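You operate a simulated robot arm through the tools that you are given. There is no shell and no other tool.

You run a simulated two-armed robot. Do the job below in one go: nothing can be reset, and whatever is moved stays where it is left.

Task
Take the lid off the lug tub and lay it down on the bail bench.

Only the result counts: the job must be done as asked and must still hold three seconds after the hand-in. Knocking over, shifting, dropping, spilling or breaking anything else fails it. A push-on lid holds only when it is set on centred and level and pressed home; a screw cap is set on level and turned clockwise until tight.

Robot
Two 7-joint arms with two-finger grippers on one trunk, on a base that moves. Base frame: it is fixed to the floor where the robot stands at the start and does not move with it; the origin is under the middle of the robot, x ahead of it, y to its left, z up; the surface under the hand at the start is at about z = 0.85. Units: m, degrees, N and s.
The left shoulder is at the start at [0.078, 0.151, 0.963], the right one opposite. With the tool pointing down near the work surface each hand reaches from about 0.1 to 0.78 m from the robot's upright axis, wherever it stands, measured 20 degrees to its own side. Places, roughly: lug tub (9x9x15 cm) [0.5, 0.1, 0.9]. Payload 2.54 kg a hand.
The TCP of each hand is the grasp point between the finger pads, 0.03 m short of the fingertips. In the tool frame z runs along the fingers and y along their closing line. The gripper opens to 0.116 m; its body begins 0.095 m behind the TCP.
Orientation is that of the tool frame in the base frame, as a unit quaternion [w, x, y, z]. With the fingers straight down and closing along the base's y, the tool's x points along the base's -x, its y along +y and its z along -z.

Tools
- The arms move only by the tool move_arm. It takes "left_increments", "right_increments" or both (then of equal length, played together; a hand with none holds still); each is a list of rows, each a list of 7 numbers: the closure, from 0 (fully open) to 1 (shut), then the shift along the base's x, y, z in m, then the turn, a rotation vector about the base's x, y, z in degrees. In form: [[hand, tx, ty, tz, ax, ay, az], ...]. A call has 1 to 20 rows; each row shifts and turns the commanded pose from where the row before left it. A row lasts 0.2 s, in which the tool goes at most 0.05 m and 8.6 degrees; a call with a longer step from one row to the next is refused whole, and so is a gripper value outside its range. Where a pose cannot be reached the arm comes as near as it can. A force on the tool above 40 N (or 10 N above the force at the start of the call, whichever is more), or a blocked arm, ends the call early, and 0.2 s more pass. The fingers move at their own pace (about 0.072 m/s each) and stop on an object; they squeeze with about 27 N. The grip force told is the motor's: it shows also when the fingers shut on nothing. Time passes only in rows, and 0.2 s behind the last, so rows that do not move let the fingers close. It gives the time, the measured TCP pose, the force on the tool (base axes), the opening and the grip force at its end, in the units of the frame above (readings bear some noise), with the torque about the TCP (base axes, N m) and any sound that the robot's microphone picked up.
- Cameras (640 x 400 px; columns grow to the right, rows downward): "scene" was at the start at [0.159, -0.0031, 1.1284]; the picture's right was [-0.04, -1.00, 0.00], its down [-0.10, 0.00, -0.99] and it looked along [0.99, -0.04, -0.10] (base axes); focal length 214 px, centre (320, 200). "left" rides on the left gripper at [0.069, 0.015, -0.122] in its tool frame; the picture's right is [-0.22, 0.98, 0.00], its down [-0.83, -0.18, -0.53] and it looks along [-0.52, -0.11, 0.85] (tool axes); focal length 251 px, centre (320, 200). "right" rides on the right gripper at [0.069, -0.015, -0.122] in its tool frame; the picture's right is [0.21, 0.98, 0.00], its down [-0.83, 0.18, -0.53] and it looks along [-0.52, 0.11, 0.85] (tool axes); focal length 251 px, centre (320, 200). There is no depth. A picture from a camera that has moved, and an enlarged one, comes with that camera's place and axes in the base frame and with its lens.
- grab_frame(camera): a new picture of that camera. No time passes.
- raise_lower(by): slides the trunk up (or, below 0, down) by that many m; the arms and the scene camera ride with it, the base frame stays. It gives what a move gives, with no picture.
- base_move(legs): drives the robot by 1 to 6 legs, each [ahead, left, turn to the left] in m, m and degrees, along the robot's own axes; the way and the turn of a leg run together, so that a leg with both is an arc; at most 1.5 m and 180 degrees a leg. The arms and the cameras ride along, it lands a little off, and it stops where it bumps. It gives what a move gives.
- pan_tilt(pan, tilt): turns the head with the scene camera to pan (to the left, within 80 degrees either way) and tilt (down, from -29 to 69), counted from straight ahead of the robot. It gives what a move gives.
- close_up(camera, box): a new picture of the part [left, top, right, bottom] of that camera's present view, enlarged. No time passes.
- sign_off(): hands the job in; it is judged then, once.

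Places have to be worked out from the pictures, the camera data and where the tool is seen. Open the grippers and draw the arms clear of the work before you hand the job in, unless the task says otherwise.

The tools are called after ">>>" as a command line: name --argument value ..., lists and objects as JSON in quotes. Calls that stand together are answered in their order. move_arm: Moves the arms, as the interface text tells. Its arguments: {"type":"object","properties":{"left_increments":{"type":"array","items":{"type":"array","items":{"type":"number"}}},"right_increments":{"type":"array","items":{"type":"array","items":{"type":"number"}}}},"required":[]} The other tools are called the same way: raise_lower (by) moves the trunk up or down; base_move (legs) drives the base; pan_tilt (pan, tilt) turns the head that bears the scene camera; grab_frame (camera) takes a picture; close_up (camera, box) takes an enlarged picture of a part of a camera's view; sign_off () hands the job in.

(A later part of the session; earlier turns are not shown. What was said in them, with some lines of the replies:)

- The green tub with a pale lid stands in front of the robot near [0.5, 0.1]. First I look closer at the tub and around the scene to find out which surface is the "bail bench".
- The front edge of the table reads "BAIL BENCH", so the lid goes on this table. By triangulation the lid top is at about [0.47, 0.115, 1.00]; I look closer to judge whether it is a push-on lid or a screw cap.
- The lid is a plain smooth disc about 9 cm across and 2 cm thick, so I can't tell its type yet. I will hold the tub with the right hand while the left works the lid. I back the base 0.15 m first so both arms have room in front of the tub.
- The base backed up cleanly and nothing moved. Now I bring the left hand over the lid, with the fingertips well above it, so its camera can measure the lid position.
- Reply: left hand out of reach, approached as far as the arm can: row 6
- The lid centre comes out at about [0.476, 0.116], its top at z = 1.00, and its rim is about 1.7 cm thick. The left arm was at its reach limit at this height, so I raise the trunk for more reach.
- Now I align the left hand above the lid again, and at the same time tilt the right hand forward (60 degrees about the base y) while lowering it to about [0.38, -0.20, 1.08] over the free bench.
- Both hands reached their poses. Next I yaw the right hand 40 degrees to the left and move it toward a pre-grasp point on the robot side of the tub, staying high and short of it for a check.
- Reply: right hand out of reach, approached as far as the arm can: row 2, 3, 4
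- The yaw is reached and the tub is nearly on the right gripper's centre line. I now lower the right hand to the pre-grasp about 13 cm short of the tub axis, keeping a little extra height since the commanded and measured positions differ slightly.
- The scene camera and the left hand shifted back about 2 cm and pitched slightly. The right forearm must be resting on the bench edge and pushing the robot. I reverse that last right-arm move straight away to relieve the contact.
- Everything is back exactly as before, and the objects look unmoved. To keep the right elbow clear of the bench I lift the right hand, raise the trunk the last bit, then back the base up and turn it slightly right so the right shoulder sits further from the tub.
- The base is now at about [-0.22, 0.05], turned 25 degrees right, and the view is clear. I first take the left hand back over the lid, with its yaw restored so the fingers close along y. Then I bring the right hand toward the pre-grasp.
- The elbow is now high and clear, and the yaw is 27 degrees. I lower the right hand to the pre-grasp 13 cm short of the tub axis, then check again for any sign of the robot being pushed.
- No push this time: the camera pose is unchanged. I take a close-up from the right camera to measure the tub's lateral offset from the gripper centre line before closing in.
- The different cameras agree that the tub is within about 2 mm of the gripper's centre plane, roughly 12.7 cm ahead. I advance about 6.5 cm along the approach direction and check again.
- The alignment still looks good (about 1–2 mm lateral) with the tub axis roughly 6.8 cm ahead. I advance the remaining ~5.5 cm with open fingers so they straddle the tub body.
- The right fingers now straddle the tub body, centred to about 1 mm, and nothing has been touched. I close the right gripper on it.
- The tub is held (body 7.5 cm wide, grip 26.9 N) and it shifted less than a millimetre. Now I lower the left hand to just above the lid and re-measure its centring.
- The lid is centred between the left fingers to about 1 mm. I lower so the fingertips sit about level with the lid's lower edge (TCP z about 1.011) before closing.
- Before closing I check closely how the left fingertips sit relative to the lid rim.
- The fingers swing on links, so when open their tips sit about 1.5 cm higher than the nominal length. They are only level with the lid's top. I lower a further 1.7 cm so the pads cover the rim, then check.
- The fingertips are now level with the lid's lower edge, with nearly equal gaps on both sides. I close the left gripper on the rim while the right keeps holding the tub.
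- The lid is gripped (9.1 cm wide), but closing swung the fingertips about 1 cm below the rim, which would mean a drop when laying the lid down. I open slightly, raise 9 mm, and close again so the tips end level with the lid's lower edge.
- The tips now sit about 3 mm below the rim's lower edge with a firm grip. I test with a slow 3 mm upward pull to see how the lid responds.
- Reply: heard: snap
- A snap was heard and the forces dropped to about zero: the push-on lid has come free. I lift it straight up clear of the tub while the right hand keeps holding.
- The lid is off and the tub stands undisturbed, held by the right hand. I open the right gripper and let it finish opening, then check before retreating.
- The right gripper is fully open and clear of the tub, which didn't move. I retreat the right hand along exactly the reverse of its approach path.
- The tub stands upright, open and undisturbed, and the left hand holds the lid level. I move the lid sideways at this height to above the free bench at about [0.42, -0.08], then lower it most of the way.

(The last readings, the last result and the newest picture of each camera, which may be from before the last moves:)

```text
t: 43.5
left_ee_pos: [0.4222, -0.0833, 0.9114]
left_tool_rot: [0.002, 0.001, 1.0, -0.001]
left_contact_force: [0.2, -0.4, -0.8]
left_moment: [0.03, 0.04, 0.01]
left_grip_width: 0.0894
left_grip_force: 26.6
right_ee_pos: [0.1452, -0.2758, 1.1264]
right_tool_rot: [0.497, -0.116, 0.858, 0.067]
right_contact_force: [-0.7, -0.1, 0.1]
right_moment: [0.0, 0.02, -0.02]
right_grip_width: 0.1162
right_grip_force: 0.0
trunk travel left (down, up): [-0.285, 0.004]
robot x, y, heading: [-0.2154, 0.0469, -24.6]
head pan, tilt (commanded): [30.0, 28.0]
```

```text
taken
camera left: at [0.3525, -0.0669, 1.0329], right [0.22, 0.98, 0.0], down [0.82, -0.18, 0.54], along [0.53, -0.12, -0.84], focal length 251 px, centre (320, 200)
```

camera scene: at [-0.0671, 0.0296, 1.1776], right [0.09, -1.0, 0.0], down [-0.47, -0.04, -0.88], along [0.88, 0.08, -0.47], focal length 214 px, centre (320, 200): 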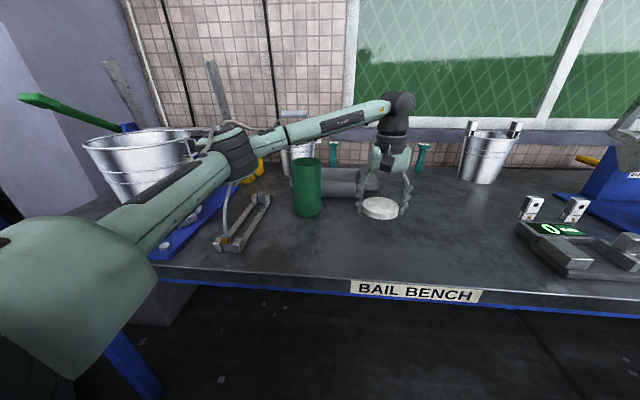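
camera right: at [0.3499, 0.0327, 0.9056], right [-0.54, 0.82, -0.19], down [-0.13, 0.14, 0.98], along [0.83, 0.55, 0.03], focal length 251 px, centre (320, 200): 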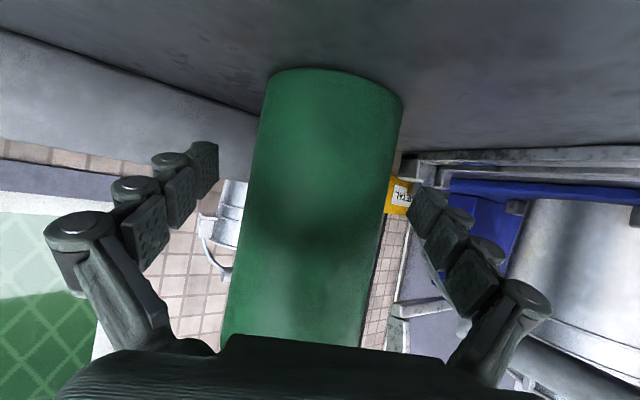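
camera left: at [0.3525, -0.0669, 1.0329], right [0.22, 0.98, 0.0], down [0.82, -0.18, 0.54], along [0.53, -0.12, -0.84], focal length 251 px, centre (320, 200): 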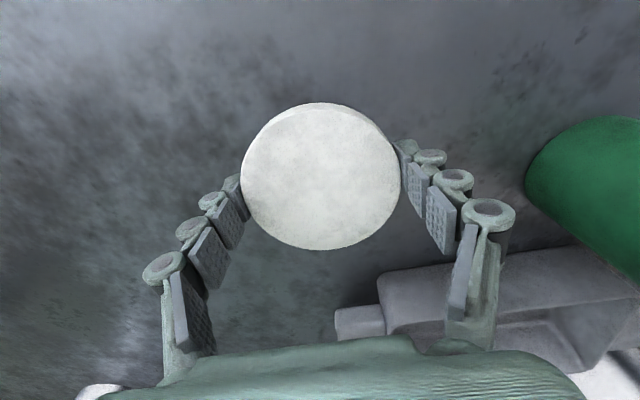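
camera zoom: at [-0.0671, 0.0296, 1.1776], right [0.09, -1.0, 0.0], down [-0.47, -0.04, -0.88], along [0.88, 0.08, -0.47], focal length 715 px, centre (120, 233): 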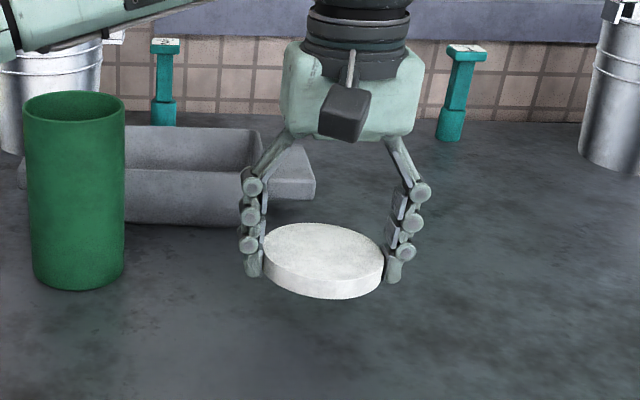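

The lid is held level at about [0.42, -0.08], with clear bench under it. I lower slowly in small steps until contact with the bench is felt.

>>> move_arm --left_increments '[[1, 0, 0, -0.012, 0, 0, 0], [1, 0, 0, -0.01, 0, 0, 0], [1, 0, 0, -0.008, 0, 0, 0], [1, 0, 0, -0.002, 0, 0, 0], [1, 0, 0, 0, 0, 0, 0]]'

>>> close_up --camera "scene" --box '[340, 160, 440, 235]'

```text
t: 44.7
left_ee_pos: [0.4205, -0.0808, 0.8789]
left_tool_rot: [0.001, 0.0, 1.0, -0.001]
left_contact_force: [0.4, -0.1, 0.2]
left_moment: [-0.02, 0.03, -0.01]
left_grip_width: 0.0896
left_grip_force: 26.8
right_ee_pos: [0.1457, -0.2759, 1.1288]
right_tool_rot: [0.495, -0.115, 0.859, 0.066]
right_contact_force: [-0.4, 0.3, -0.5]
right_moment: [-0.06, 0.02, -0.01]
right_grip_width: 0.116
right_grip_force: 0.0
trunk travel left (down, up): [-0.285, 0.004]
robot x, y, heading: [-0.2211, 0.0491, -24.6]
head pan, tilt (commanded): [30.0, 28.0]
```

```text
5.33 times, centred on (390, 198) of scene
camera zoom: at [-0.0671, 0.0296, 1.1776], right [0.09, -1.0, 0.0], down [-0.47, -0.04, -0.88], along [0.88, 0.08, -0.47], focal length 1144 px, centre (-53, 213)
```

zoom: 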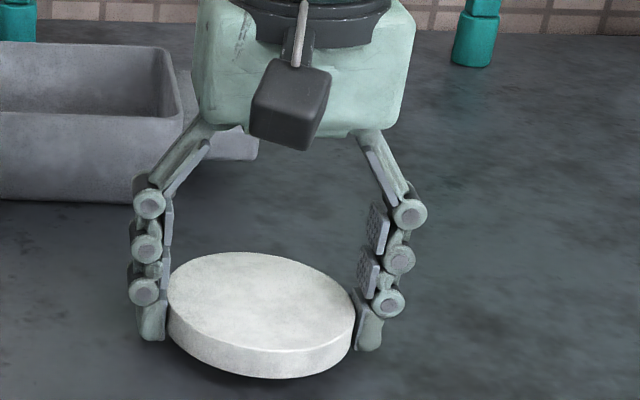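

A shadow under the lid shows it is only a few millimetres above the bench. I go down in 1 mm steps and watch the force.

>>> move_arm --left_increments '[[1, 0, 0, -0.001, 0, 0, 0], [1, 0, 0, -0.001, 0, 0, 0], [1, 0, 0, -0.001, 0, 0, 0], [1, 0, 0, -0.001, 0, 0, 0], [1, 0, 0, 0, 0, 0, 0]]'

>>> close_up --camera "scene" --box '[340, 160, 440, 235]'

```text
t: 45.9
left_ee_pos: [0.4221, -0.0805, 0.8745]
left_tool_rot: [0.002, 0.0, 1.0, -0.001]
left_contact_force: [-0.5, -0.4, -0.5]
left_moment: [0.0, 0.0, 0.0]
left_grip_width: 0.0897
left_grip_force: 27.0
right_ee_pos: [0.1451, -0.2762, 1.1269]
right_tool_rot: [0.496, -0.115, 0.858, 0.066]
right_contact_force: [-0.2, 0.3, -0.2]
right_moment: [0.0, 0.0, -0.02]
right_grip_width: 0.1158
right_grip_force: 0.0
trunk travel left (down, up): [-0.285, 0.004]
robot x, y, heading: [-0.2128, 0.0468, -24.9]
head pan, tilt (commanded): [30.0, 28.0]
```

```text
5.33 times, centred on (390, 198) of scene
camera zoom: at [-0.0671, 0.0296, 1.1776], right [0.09, -1.0, 0.0], down [-0.47, -0.04, -0.88], along [0.88, 0.08, -0.47], focal length 1144 px, centre (-53, 213)
```

zoom: 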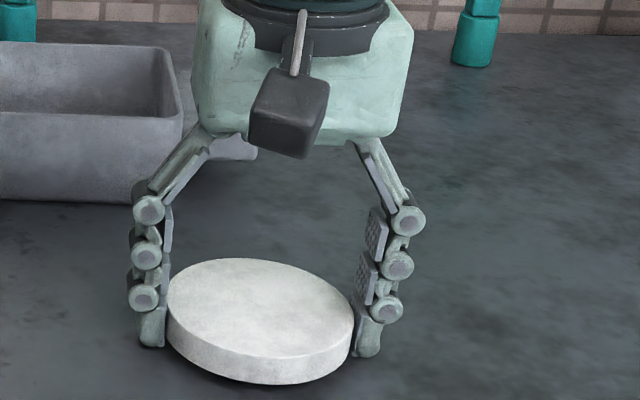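

There is no contact yet at TCP z = 0.8745. I continue with further 1 mm steps.

>>> move_arm --left_increments '[[1, 0, 0, -0.001, 0, 0, 0], [1, 0, 0, -0.001, 0, 0, 0], [1, 0, 0, -0.001, 0, 0, 0], [1, 0, 0, 0, 0, 0, 0]]'

```text
t: 46.9
left_ee_pos: [0.421, -0.0794, 0.8729]
left_tool_rot: [0.003, 0.001, 1.0, -0.001]
left_contact_force: [-0.6, -0.3, 0.1]
left_moment: [0.0, 0.01, -0.01]
left_grip_width: 0.0895
left_grip_force: 26.7
right_ee_pos: [0.1445, -0.2757, 1.1278]
right_tool_rot: [0.496, -0.115, 0.858, 0.066]
right_contact_force: [-0.6, -0.8, -0.6]
right_moment: [-0.01, 0.0, -0.03]
right_grip_width: 0.1159
right_grip_force: 0.0
trunk travel left (down, up): [-0.285, 0.004]
robot x, y, heading: [-0.2206, 0.0505, -24.6]
head pan, tilt (commanded): [30.0, 28.0]
```

Still no contact force at about z = 0.872. I step further down and look again.

>>> move_arm --left_increments '[[1, 0, 0, -0.001, 0, 0, 0], [1, 0, 0, -0.001, 0, 0, 0], [1, 0, 0, 0, 0, 0, 0]]'

>>> close_up --camera "scene" --box '[340, 160, 440, 235]'

>>> close_up --camera "left" --box '[180, 80, 460, 260]'

```text
t: 47.7
left_ee_pos: [0.4211, -0.0805, 0.8714]
left_tool_rot: [0.003, 0.0, 1.0, -0.001]
left_contact_force: [2.8, 2.0, 8.0]
left_moment: [0.47, 0.04, -0.16]
left_grip_width: 0.0897
left_grip_force: 27.4
right_ee_pos: [0.1443, -0.2758, 1.1274]
right_tool_rot: [0.497, -0.114, 0.858, 0.064]
right_contact_force: [-0.4, 0.0, -0.6]
right_moment: [0.0, 0.01, 0.01]
right_grip_width: 0.116
right_grip_force: 0.1
trunk travel left (down, up): [-0.285, 0.004]
robot x, y, heading: [-0.2163, 0.0501, -25.0]
head pan, tilt (commanded): [30.0, 28.0]
```

```text
5.33 times, centred on (390, 198) of scene
camera zoom: at [-0.0676, 0.0298, 1.1778], right [0.09, -1.0, 0.0], down [-0.47, -0.04, -0.88], along [0.88, 0.08, -0.47], focal length 1144 px, centre (-53, 213)
```

zoom: 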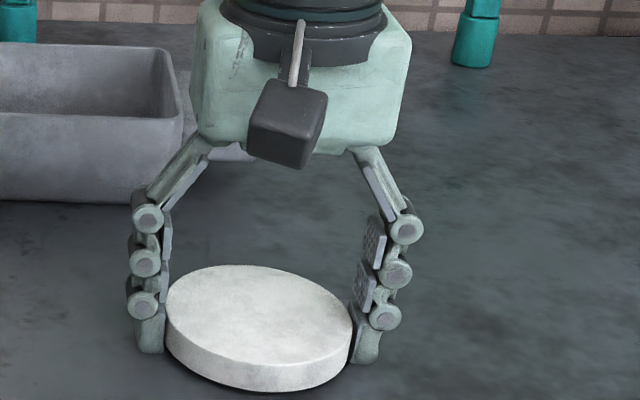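

```text
2.22 times, centred on (320, 170) of left
camera zoom: at [0.3514, -0.0652, 0.9928], right [0.21, 0.98, 0.0], down [0.82, -0.18, 0.54], along [0.53, -0.12, -0.84], focal length 559 px, centre (320, 267)
```

zoom: 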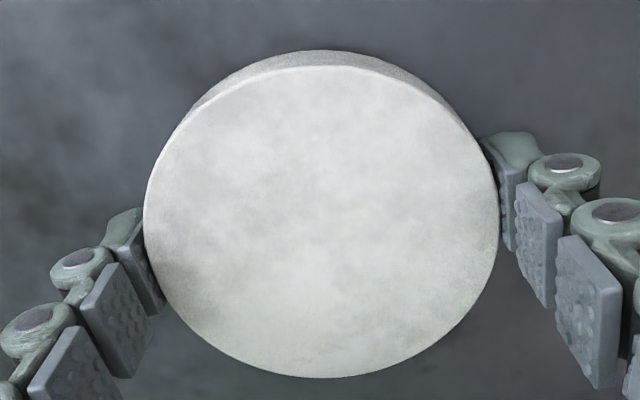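

The force shows contact with the bench (8 N, mostly at one fingertip), so the lid is at most a couple of millimetres above it. I open the left gripper gently to let it rest there.

>>> move_arm --left_increments '[[0.22, 0, 0, 0, 0, 0, 0], [0.18, 0, 0, 0, 0, 0, 0], [0.1, 0, 0, 0, 0, 0, 0], [0, 0, 0, 0, 0, 0, 0], [0, 0, 0, 0, 0, 0, 0], [0, 0, 0, 0, 0, 0, 0]]'

>>> close_up --camera "scene" --box '[340, 160, 440, 235]'

>>> grab_frame --camera "left"

```text
t: 49.1
left_ee_pos: [0.4202, -0.0799, 0.8703]
left_tool_rot: [0.002, 0.001, 1.0, -0.001]
left_contact_force: [-0.2, -0.8, -0.9]
left_moment: [0.03, -0.02, -0.03]
left_grip_width: 0.1159
left_grip_force: 0.0
right_ee_pos: [0.1449, -0.2763, 1.1276]
right_tool_rot: [0.497, -0.115, 0.858, 0.066]
right_contact_force: [-0.1, 0.6, -0.9]
right_moment: [0.0, 0.03, 0.03]
right_grip_width: 0.116
right_grip_force: 0.1
trunk travel left (down, up): [-0.285, 0.004]
robot x, y, heading: [-0.2162, 0.0521, -24.5]
head pan, tilt (commanded): [30.0, 28.0]
```

```text
5.33 times, centred on (390, 198) of scene
camera zoom: at [-0.0671, 0.0296, 1.1776], right [0.09, -1.0, 0.0], down [-0.47, -0.04, -0.88], along [0.88, 0.08, -0.47], focal length 1144 px, centre (-53, 213)
```

zoom: 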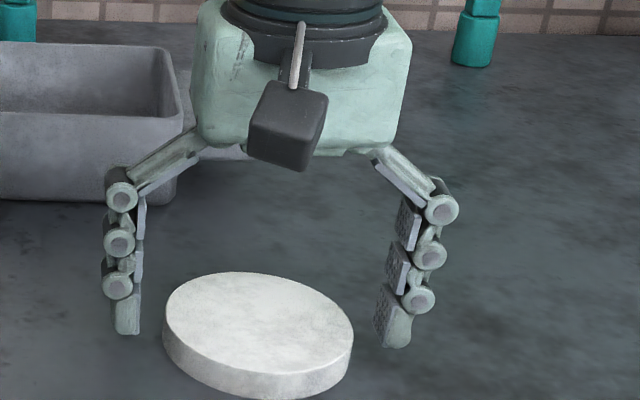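

```text
taken
camera left: at [0.3515, -0.0657, 0.9917], right [0.22, 0.98, 0.0], down [0.82, -0.18, 0.54], along [0.53, -0.12, -0.84], focal length 251 px, centre (320, 200)
```

left: 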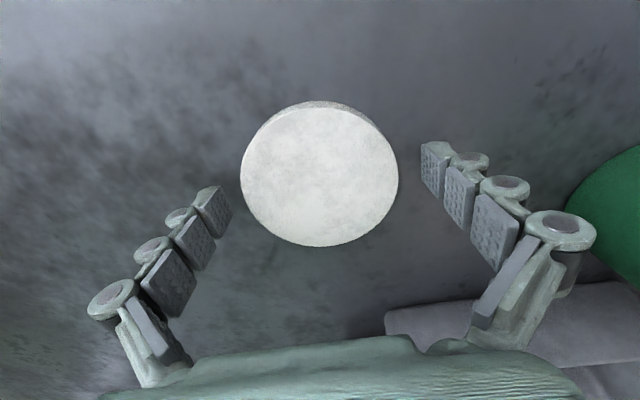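

The lid lies flat on the bench with the fingers clear on both sides. I raise the left hand straight up and then draw it back from the work.

>>> move_arm --left_increments '[[0, 0, 0, 0.015, 0, 0, 0], [0, 0, 0, 0.025, 0, 0, 0], [0, 0, 0, 0.03, 0, 0, 0], [0, 0, 0, 0.035, 0, 0, 0], [0, 0, 0, 0.035, 0, 0, 0], [0, 0, 0, 0.035, 0, 0, 0], [0, 0, 0, 0.035, 0, 0, 0], [0, 0, 0, 0.035, 0, 0, 0], [0, -0.035, 0, 0.01, 0, 0, 0], [0, -0.035, 0, 0.01, 0, 0, 0], [0, -0.035, 0, 0, 0, 0, 0], [0, -0.035, 0, 0, 0, 0, 0], [0, -0.02, 0, 0, 0, 0, 0], [0, 0, 0, 0, 0, 0, 0]]'

>>> grab_frame --camera "scene"

>>> grab_frame --camera "left"

>>> close_up --camera "scene" --box '[270, 130, 430, 250]'

```text
t: 52.1
left_ee_pos: [0.2613, -0.0801, 1.1337]
left_tool_rot: [0.001, 0.0, 1.0, 0.0]
left_contact_force: [0.9, 0.6, 0.0]
left_moment: [0.01, 0.01, 0.05]
left_grip_width: 0.116
left_grip_force: 0.1
right_ee_pos: [0.1451, -0.276, 1.1274]
right_tool_rot: [0.495, -0.116, 0.859, 0.066]
right_contact_force: [-0.5, 0.1, 0.3]
right_moment: [0.0, 0.01, -0.03]
right_grip_width: 0.116
right_grip_force: 0.0
trunk travel left (down, up): [-0.285, 0.004]
robot x, y, heading: [-0.217, 0.0502, -24.6]
head pan, tilt (commanded): [30.0, 28.0]
```

```text
taken
camera scene: at [-0.067, 0.0296, 1.1776], right [0.09, -1.0, 0.0], down [-0.47, -0.04, -0.88], along [0.88, 0.08, -0.47], focal length 214 px, centre (320, 200)
```

scene: 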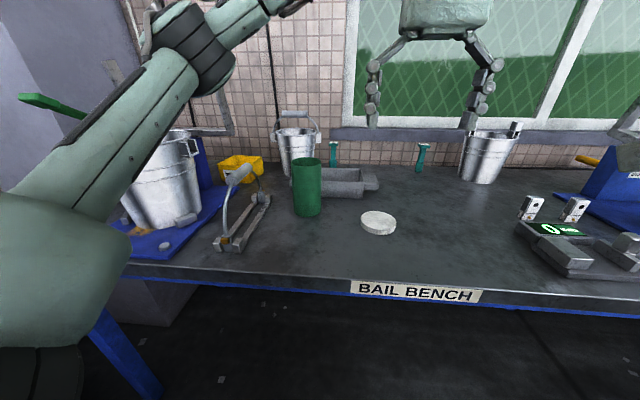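

```text
taken
camera left: at [0.1919, -0.0657, 1.2551], right [0.22, 0.98, 0.0], down [0.82, -0.18, 0.54], along [0.53, -0.12, -0.84], focal length 251 px, centre (320, 200)
```

left: 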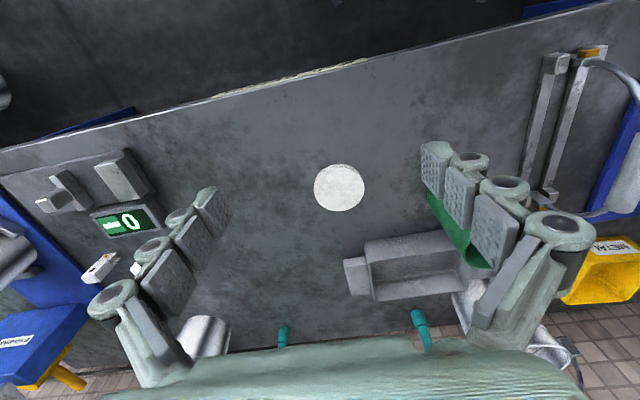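

```text
3.33 times, centred on (350, 190) of scene
camera zoom: at [-0.067, 0.0296, 1.1776], right [0.09, -1.0, 0.0], down [-0.47, -0.04, -0.88], along [0.88, 0.08, -0.47], focal length 715 px, centre (220, 233)
```

zoom: 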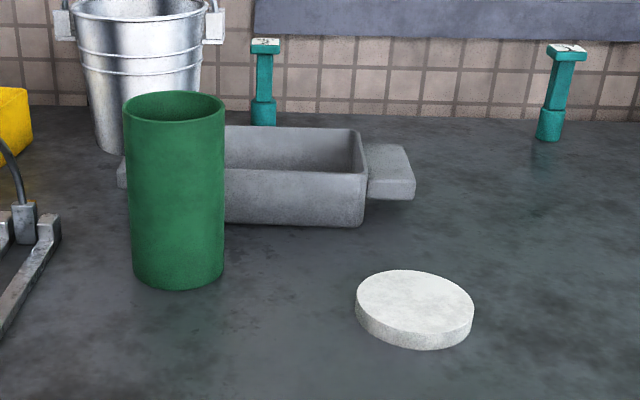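

The lid lies flat on the bail bench at about [0.42, -0.08]. The tub stands upright where it was, nothing else has moved, and both grippers are open and clear. I hand the job in.

>>> sign_off

```text
The job is handed in.
```

The lid is off the lug tub and lying flat on the bail bench, to the right of the tub at about [0.42, -0.08], and I've handed the job in.

- **Lid:** it was a push-on lid. It came free with a snap on a slow upward pull, and I lowered it until a fingertip touched the bench before letting go, so it dropped a few millimetres at most.
- **Tub:** the right hand held it while the left pulled the lid. It stands upright and moved by a millimetre at most, judging from the pictures.
- **One bump:** on the first approach the right arm apparently leaned on the bench and pushed the robot back about 2 cm. I backed off straight away, and the pictures afterwards showed nothing on the bench out of place.
- **Finish:** both grippers are open and drawn clear. I saw nothing else shifted or knocked over.
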